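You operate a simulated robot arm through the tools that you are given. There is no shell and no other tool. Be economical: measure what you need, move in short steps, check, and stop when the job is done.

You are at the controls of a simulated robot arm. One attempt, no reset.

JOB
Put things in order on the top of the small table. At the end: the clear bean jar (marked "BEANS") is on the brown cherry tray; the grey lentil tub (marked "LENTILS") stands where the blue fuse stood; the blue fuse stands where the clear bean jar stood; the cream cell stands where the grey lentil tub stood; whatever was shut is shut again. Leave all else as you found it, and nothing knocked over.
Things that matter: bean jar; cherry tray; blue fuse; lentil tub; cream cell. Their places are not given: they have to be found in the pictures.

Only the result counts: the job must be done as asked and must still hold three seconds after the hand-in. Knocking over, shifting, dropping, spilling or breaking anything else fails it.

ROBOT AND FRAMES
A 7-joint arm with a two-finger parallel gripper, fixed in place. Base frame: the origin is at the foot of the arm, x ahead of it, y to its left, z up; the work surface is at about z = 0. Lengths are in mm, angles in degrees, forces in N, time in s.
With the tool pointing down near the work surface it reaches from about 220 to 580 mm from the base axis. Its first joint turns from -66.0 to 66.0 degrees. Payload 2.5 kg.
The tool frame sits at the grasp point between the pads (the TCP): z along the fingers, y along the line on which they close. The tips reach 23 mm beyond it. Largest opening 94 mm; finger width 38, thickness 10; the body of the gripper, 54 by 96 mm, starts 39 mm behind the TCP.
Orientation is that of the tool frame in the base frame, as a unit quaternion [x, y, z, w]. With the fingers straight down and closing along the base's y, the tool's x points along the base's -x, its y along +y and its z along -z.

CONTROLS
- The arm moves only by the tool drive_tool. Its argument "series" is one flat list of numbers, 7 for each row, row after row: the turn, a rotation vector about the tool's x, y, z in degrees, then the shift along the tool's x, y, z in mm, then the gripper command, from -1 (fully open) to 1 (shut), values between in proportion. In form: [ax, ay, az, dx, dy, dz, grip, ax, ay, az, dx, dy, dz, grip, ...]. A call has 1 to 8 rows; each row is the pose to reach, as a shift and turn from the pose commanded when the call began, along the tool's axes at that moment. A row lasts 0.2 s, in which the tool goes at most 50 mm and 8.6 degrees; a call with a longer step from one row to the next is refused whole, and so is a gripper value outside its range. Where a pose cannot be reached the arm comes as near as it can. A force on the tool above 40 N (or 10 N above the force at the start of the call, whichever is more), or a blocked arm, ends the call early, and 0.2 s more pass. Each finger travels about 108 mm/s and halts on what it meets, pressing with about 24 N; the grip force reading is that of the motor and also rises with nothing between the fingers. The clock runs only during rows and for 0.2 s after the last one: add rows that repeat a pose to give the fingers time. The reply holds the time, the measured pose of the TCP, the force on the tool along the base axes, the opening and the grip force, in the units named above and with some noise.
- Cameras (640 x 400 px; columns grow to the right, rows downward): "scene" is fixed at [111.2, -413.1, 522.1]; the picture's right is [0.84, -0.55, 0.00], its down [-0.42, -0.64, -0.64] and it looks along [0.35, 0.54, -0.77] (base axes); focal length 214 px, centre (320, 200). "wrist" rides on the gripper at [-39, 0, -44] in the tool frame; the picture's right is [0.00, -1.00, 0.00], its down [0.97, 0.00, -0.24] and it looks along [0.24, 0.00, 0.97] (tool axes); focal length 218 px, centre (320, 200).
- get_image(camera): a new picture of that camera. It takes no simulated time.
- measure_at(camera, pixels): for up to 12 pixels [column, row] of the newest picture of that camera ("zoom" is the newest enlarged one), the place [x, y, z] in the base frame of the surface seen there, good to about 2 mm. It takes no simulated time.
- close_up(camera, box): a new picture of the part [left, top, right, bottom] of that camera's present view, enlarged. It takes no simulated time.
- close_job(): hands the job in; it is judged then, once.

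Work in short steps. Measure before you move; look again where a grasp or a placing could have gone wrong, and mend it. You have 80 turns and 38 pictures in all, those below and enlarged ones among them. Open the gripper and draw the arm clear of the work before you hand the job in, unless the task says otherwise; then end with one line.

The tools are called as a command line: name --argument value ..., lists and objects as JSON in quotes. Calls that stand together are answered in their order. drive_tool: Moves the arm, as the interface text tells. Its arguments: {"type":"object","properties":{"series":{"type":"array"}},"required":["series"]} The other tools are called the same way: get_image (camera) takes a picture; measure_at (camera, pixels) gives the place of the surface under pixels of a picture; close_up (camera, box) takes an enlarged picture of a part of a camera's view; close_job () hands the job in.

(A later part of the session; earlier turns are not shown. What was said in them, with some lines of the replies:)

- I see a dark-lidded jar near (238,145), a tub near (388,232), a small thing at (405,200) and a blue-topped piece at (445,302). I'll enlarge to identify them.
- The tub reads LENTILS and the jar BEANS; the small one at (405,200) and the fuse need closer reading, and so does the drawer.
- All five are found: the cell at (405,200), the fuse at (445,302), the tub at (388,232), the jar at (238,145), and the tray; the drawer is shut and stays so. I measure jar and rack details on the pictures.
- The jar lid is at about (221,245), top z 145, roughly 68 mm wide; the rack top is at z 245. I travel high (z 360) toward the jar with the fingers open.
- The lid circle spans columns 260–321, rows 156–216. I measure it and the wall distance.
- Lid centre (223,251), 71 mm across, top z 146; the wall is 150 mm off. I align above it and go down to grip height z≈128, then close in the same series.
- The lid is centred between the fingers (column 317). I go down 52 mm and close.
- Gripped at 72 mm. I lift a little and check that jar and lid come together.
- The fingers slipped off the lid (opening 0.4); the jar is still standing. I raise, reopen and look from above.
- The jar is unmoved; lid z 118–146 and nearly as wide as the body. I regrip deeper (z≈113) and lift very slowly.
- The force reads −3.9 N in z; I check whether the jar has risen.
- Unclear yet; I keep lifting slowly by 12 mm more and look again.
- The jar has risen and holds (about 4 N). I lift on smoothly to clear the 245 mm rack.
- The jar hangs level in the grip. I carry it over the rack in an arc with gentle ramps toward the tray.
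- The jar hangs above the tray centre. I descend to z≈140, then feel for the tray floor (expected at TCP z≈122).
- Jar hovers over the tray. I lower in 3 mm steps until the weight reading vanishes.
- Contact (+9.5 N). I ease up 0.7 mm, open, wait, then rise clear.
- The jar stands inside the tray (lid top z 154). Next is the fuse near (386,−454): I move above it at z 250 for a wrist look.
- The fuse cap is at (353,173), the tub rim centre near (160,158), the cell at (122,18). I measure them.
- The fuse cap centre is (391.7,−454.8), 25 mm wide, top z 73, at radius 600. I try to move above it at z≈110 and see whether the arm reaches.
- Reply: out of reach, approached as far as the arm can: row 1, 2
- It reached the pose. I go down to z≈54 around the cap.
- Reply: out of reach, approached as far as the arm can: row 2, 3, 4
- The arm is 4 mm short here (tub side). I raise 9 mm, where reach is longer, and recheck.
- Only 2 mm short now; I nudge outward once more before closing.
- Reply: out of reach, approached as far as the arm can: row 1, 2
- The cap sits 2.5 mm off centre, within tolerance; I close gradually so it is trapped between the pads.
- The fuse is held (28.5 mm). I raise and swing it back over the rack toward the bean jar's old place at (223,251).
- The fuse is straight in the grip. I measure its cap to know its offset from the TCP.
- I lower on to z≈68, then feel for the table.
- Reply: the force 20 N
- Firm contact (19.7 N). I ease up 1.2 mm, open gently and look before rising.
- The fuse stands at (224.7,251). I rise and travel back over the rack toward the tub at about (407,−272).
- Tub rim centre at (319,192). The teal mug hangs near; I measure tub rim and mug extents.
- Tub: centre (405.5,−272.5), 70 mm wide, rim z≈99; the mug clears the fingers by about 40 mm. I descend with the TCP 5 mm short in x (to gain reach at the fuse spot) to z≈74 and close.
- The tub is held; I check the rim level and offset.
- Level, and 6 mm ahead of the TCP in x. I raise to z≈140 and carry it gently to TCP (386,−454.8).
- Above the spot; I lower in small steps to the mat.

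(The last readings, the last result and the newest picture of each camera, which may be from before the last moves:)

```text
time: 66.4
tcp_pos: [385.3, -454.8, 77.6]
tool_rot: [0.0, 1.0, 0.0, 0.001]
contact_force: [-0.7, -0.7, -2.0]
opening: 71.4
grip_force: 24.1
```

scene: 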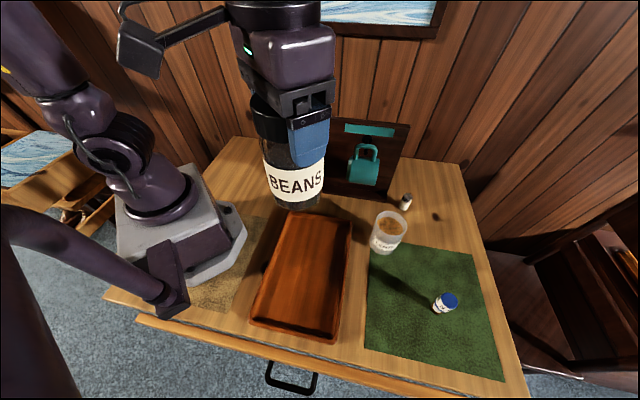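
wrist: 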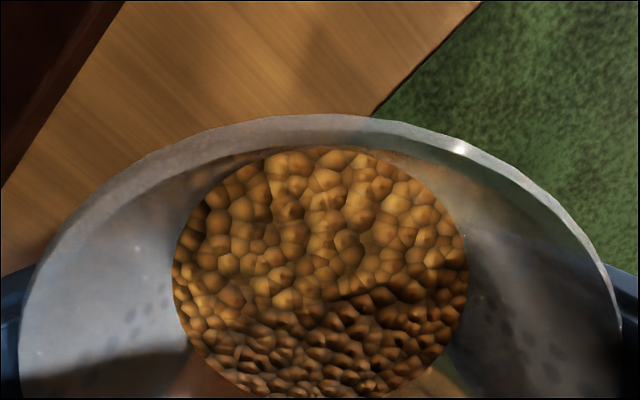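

Still carrying about 2 N; I continue down.

drive_tool --series '[0, 0, 0, 0, 0, 0.7, 1, 0, 0, 0, 0, 0, 1.2, 1, 0, 0, 0, 0, 0, 1.2, 1]'

drive_tool --series '[0, 0, 0, 0, 0, 0.5, 1, 0, 0, 0, 0, 0, 1, 1, 0, 0, 0, 0, 0, 1, 1]'

```text
time: 67.2
tcp_pos: [386.2, -454.8, 76.7]
tool_rot: [-0.001, 1.0, 0.001, 0.0]
contact_force: [-0.4, -0.4, -1.4]
opening: 71.2
grip_force: 24.3
```

```text
time: 68.0
tcp_pos: [387.4, -455.7, 75.3]
tool_rot: [0.0, 1.0, -0.001, 0.0]
contact_force: [-1.4, 0.5, 0.4]
opening: 71.3
grip_force: 24.0
```

Touchdown is beginning (0.4 N). One more 0.8 mm, then open and rise straight up.

drive_tool --series '[0, 0, 0, 0, 0, 0.7, 1, 0, 0, 0, 0, 0, 0.7, 1]'

drive_tool --series '[0, 0, 0, 0, 0, 0, -0.55, 0, 0, 0, 0, 0, 0, -0.7, 0, 0, 0, 0, 0, 0, -1, 0, 0, 0, 0, 0, 0, -1, 0, 0, 0, 0, 0, -10, -1, 0, 0, 0, 0, 0, -35, -1, 0, 0, 0, 3, 3, -70, -1]'

get_image --camera "wrist"

measure_at --camera "wrist" --pixels '[[320, 240], [320, 200], [280, 240], [360, 240]]'

```text
time: 68.6
tcp_pos: [386.9, -455.1, 76.2]
tool_rot: [0.0, 1.0, 0.0, 0.0]
contact_force: [-2.3, 2.7, 7.9]
opening: 71.4
grip_force: 23.7
```

```text
time: 70.2
tcp_pos: [382.1, -451.1, 145.3]
tool_rot: [0.0, 1.0, 0.001, 0.0]
contact_force: [-0.5, 0.5, 0.5]
opening: 94.2
grip_force: 0.1
```

```text
9 pictures are left
```

wrist: 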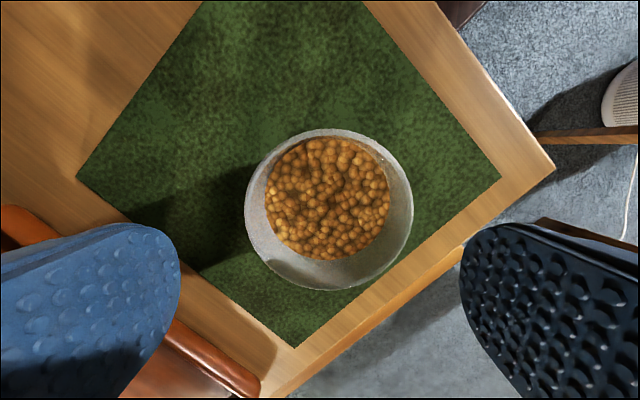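

```text
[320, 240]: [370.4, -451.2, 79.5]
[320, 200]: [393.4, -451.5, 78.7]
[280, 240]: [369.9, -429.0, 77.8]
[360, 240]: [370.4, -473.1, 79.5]
```

The tub stands upright on the mat; I check its rim position.

measure_at --camera "wrist" --pixels '[[248, 205], [409, 205], [322, 131], [335, 287]]'

drive_tool --series '[0, 0, 0, 0, 15, -40, -1, 0, 0, 0, -10, 45, -75, -1, 0, 0, 0, -30, 80, -90, -1, 0, 0, 0, -60, 118, -90, -1, 0, 0, 0, -90, 150, -90, -1, 0, 0, 0, -120, 182, -90, -1, 0, 0, 0, -140, 215, -90, -1, 0, 0, 0, -140, 225, -90, -1]'

get_image --camera "wrist"

```text
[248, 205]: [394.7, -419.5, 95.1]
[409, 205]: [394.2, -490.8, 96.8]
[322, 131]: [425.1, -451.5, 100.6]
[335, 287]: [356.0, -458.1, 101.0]
```

```text
time: 72.0
tcp_pos: [522.8, -225.9, 234.8]
tool_rot: [0.0, 1.0, 0.001, 0.0]
contact_force: [-0.6, -0.3, 0.1]
opening: 94.1
grip_force: 0.1
```

```text
8 pictures are left
```

wrist: 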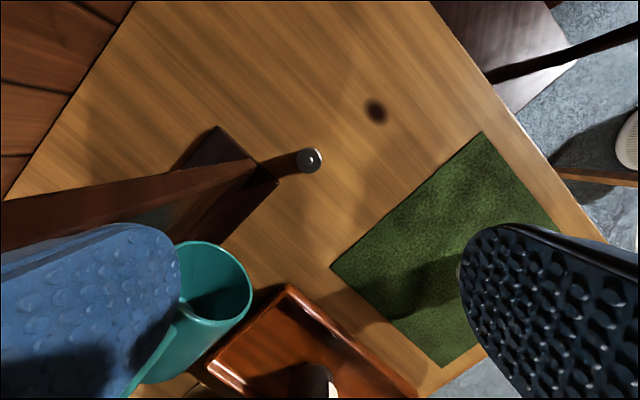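

The tub's centre is (391,−455), as wanted. Now the cell is at (312,160); I measure it and the rack end beside it.

measure_at --camera "wrist" --pixels '[[312, 160], [301, 160], [321, 160], [312, 149], [312, 171], [302, 168], [274, 183], [250, 165], [216, 128], [255, 170], [248, 285], [265, 170]]'

close_up --camera "wrist" --box '[200, 110, 360, 210]'

measure_at --camera "zoom" --pixels '[[450, 200], [410, 200], [485, 200], [450, 165], [450, 240], [420, 230], [220, 240], [300, 290]]'

```text
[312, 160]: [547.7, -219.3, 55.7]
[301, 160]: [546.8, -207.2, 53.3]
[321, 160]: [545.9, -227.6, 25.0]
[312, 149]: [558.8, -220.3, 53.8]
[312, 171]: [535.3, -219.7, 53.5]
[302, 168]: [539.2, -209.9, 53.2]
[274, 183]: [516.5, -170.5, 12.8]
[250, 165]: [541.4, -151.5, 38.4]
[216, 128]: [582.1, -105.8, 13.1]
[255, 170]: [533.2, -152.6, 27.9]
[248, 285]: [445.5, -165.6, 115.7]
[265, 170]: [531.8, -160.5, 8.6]
```

```text
4.00 times, centred on (280, 160) of wrist
```

zoom: 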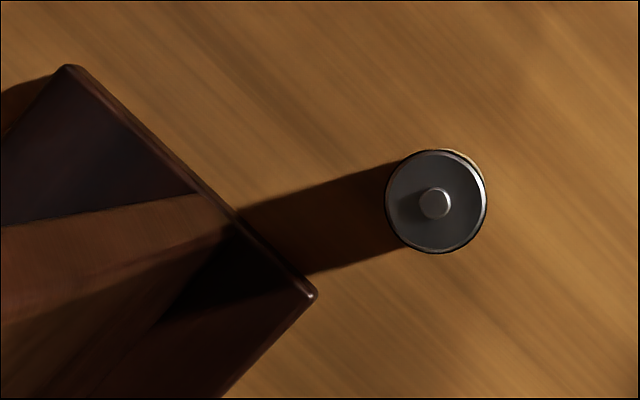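

```text
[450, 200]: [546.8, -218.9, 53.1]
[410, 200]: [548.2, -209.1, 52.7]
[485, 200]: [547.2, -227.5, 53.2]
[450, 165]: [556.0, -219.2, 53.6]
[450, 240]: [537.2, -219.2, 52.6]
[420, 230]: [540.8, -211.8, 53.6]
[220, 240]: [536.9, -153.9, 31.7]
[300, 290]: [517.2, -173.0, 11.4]
```

Cell centre (547.3,−215.5), 25 mm wide, top z 53. To keep clear of the rack end I turn the tool 45° so the fingers close parallel to the rack's end face, narrow the opening to ~50 mm and come over the cell at z 150.

drive_tool --series '[0, 0, 7, 0, 0, 0, -0.06, 0, 0, 14, -4, 2, 10, -0.06, 0, 0, 21, -8, 4, 25, -0.06, 0, 0, 28, -14, 6, 45, -0.06, 0, 0, 35, -20, 8, 65, -0.06, 0, 0, 41, -24.5, 10.4, 80, -0.06, 0, 0, 45, -24.5, 10.4, 85, -0.06, 0, 0, 45, -24.5, 10.4, 85, -0.06]'

get_image --camera "wrist"

```text
time: 73.8
tcp_pos: [548.7, -217.0, 149.3]
tool_rot: [0.383, 0.924, 0.001, 0.001]
contact_force: [0.1, 0.1, 0.2]
opening: 49.9
grip_force: 0.0
```

```text
6 pictures are left
```

wrist: 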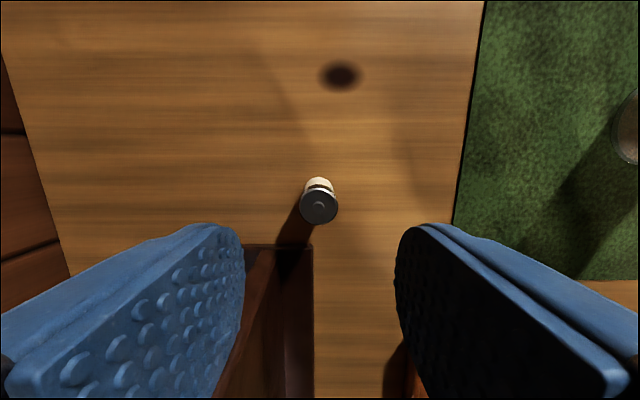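

The cell is centred at column 319. I measure its top to confirm before descending.

measure_at --camera "wrist" --pixels '[[319, 205], [303, 207], [335, 207], [319, 192], [319, 221], [280, 247], [312, 250]]'

```text
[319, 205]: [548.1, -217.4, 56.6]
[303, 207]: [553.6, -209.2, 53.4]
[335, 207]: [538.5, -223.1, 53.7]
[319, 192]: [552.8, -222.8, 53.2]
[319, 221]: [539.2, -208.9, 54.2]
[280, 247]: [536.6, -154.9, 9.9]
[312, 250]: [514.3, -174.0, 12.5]
```

Aligned. I descend to z≈34, watching for contact, then close softly.

drive_tool --series '[0, 0, 0, 0, 0, 30, -0.06, 0, 0, 0, 0, 0, 60, -0.06, 0, 0, 0, 0, 0, 85, -0.06, 0, 0, 0, 0, 0, 105, -0.06, 0, 0, 0, 0, 0, 115, -0.06, 0, 0, 0, 0, 0, 115, -0.06]'

get_image --camera "wrist"

```text
time: 75.2
tcp_pos: [546.6, -216.1, 35.0]
tool_rot: [0.383, 0.924, 0.0, 0.0]
contact_force: [0.0, -0.3, -0.7]
opening: 49.9
grip_force: 0.0
```

```text
5 pictures are left
```

wrist: 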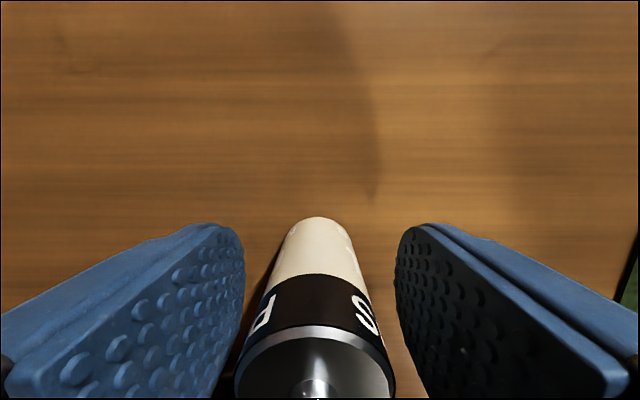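

The cell is centred between the pads. I close and lift slowly.

drive_tool --series '[0, 0, 0, 0, 0, 0, 0.2, 0, 0, 0, 0, 0, 0, 0.4, 0, 0, 0, 0, 0, 0, 1, 0, 0, 0, 0, 0, 0, 1]'

drive_tool --series '[0, 0, 0, 0, 0, -2, 1, 0, 0, 0, 0, 0, -6, 1, 0, 0, 0, 0, 0, -14, 1, 0, 0, 0, 0, 0, -26, 1, 0, 0, 0, 0, 0, -42, 1, 0, 0, 0, 0, 0, -58, 1, 0, 0, 0, 0, 0, -70, 1, 0, 0, 0, 0, 0, -75, 1]'

get_image --camera "wrist"

measure_at --camera "wrist" --pixels '[[320, 345], [320, 380], [280, 360], [360, 360], [320, 310]]'

```text
time: 76.2
tcp_pos: [547.2, -215.4, 34.8]
tool_rot: [0.382, 0.924, 0.0, 0.0]
contact_force: [0.4, -0.7, -0.6]
opening: 25.0
grip_force: 23.8
```

```text
time: 78.0
tcp_pos: [547.9, -215.4, 109.4]
tool_rot: [0.383, 0.924, 0.001, 0.001]
contact_force: [-0.3, -0.8, -1.2]
opening: 24.9
grip_force: 24.1
```

```text
4 pictures are left
```

wrist: 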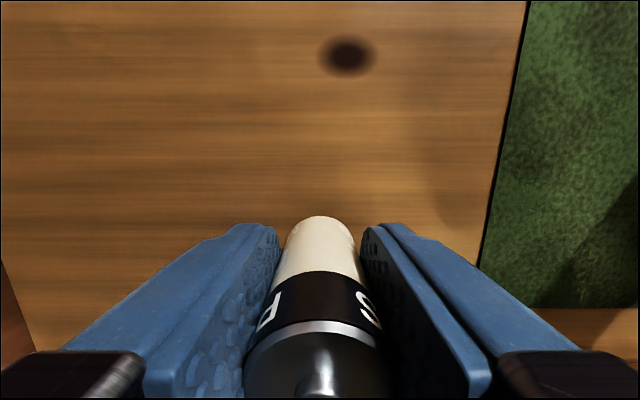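

```text
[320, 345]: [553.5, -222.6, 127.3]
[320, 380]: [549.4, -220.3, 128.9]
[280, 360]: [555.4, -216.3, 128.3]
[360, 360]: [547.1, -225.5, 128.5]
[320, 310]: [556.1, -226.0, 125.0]
```

The cell is held straight. I carry it at z≈109, first away from the rack, to the tub's old place at (406.3,−272).

drive_tool --series '[0, 0, 0, -7.1, -21.2, 0, 1, 0, 0, 0, -14.1, -49.5, 0, 1, 0, 0, 0, -2.8, -73.5, 0, 1, 0, 0, 0, 17, -96.2, 0, 1, 0, 0, 0, 37.8, -117.7, 0, 1, 0, 0, 0, 52, -131.9, 0, 1, 0, 0, 0, 59.7, -139.6, 0, 1, 0, 0, 0, 59.7, -139.6, 0, 1]'

drive_tool --series '[0, 0, 0, 0, 0, 10, 1, 0, 0, 0, 0, 0, 28, 1, 0, 0, 0, 0, 0, 46, 1, 0, 0, 0, 0, 0, 60, 1, 0, 0, 0, 0, 0, 68, 1, 0, 0, 0, 0, 0, 70, 1, 0, 0, 0, 0, 0, 70, 1]'

```text
time: 79.8
tcp_pos: [407.1, -272.3, 111.0]
tool_rot: [0.382, 0.924, 0.0, 0.0]
contact_force: [-0.6, 0.0, -0.6]
opening: 24.8
grip_force: 24.0
```

```text
time: 81.4
tcp_pos: [407.2, -273.4, 40.3]
tool_rot: [0.383, 0.924, 0.0, 0.0]
contact_force: [-0.8, -0.1, -1.1]
opening: 25.2
grip_force: 23.7
```

Now the final centimetre: the mat corner lies under this spot, so contact is expected near z≈36.5.

drive_tool --series '[0, 0, 0, 0, 0, 1, 1, 0, 0, 0, 0, 0, 2, 1, 0, 0, 0, 0, 0, 2, 1]'

drive_tool --series '[0, 0, 0, 0, 0, 0.7, 1, 0, 0, 0, 0, 0, 1.3, 1, 0, 0, 0, 0, 0, 1.3, 1]'

```text
time: 82.2
tcp_pos: [406.4, -273.0, 38.4]
tool_rot: [0.382, 0.924, 0.0, 0.0]
contact_force: [0.5, -0.3, 0.4]
opening: 25.0
grip_force: 23.7
```

```text
time: 83.0
tcp_pos: [407.0, -273.1, 37.5]
tool_rot: [0.383, 0.924, 0.0, 0.001]
contact_force: [-3.4, 0.9, 9.9]
opening: 25.4
grip_force: 23.7
```

Contact (9.9 N). I ease up slightly, open and rise straight up.

drive_tool --series '[0, 0, 0, 0, 0, -0.7, 1, 0, 0, 0, 0, 0, -0.7, 0.4, 0, 0, 0, 0, 0, -0.7, 0.2, 0, 0, 0, 0, 0, -0.7, -0.2, 0, 0, 0, 0, 0, -0.7, -0.2, 0, 0, 0, 0, 0, -12, -0.2, 0, 0, 0, 0, 0, -40, -0.2, 0, 0, 0, 0, 0, -80, -0.2]'

get_image --camera "wrist"

measure_at --camera "wrist" --pixels '[[320, 215], [308, 215], [332, 215], [320, 200], [320, 230]]'

```text
time: 84.8
tcp_pos: [406.1, -273.4, 116.9]
tool_rot: [0.382, 0.924, 0.0, 0.0]
contact_force: [0.1, -1.0, -0.6]
opening: 56.3
grip_force: 0.0
```

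```text
3 pictures are left
```

wrist: 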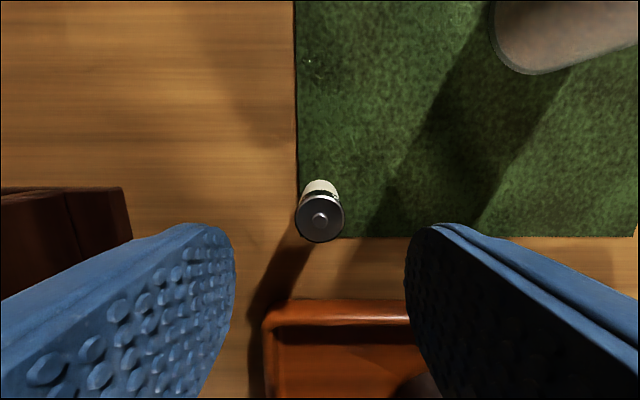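

```text
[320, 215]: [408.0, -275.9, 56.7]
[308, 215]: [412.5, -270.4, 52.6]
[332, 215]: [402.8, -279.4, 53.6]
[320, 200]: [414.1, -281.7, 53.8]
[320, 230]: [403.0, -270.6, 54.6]
```

The cell stands at about (407,−275), beside the mat edge. I enlarge the scene view to check it and the rest.

drive_tool --series '[0, 0, 0, 0, 0, -50, -1, 0, 0, 0, 0, 0, -100, -1, 0, 0, 0, 0, 0, -150, -1, 0, 0, 0, 15, 15, -195, -1, 0, 0, 0, 40, 40, -220, -1, 0, 0, 0, 60, 60, -240, -1, 0, 0, 0, 60, 60, -240, -1]'

close_up --camera "scene" --box '[360, 190, 430, 260]'

get_image --camera "scene"

```text
time: 86.4
tcp_pos: [406.2, -188.4, 356.7]
tool_rot: [0.382, 0.924, 0.0, 0.0]
contact_force: [0.0, 0.4, -0.9]
opening: 93.9
grip_force: 0.1
```

```text
5.71 times, centred on (395, 225) of scene
```

zoom: 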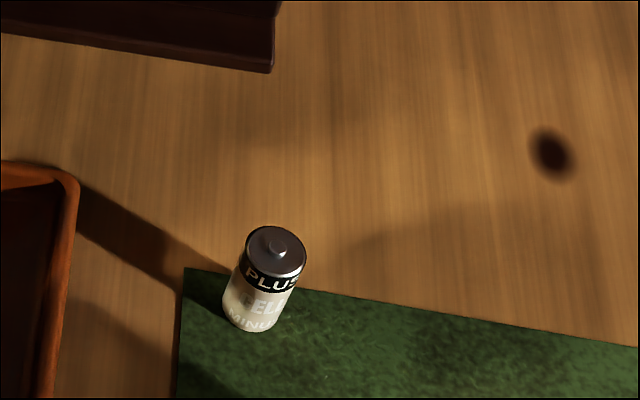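

```text
1 pictures are left
```

scene: 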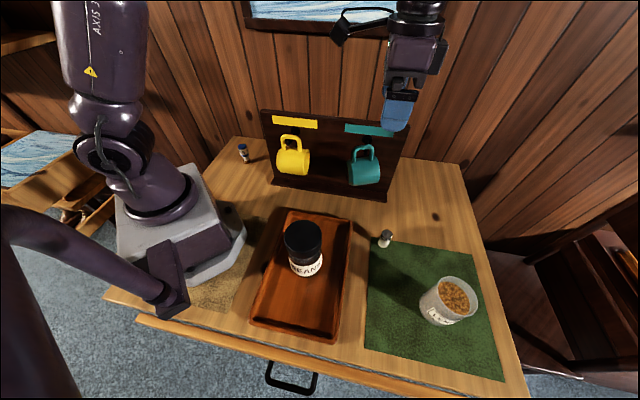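

Everything stands where it should: jar on the tray (304,250), tub on the fuse's place (449,302), fuse at the jar's place (243,152), cell on the mat corner (384,238), and the drawer shut. The gripper is open and clear, so I hand in.

close_job

```text
The job is handed in.
```

I handed the job in with the bean jar on the cherry tray, the lentil tub on the blue fuse's old place, the blue fuse on the bean jar's old place, and the cream cell on the lentil tub's old place. The jar lid and the drawer are shut. My first grip on the jar slipped off the lid without moving it; in the last scene picture everything was upright.
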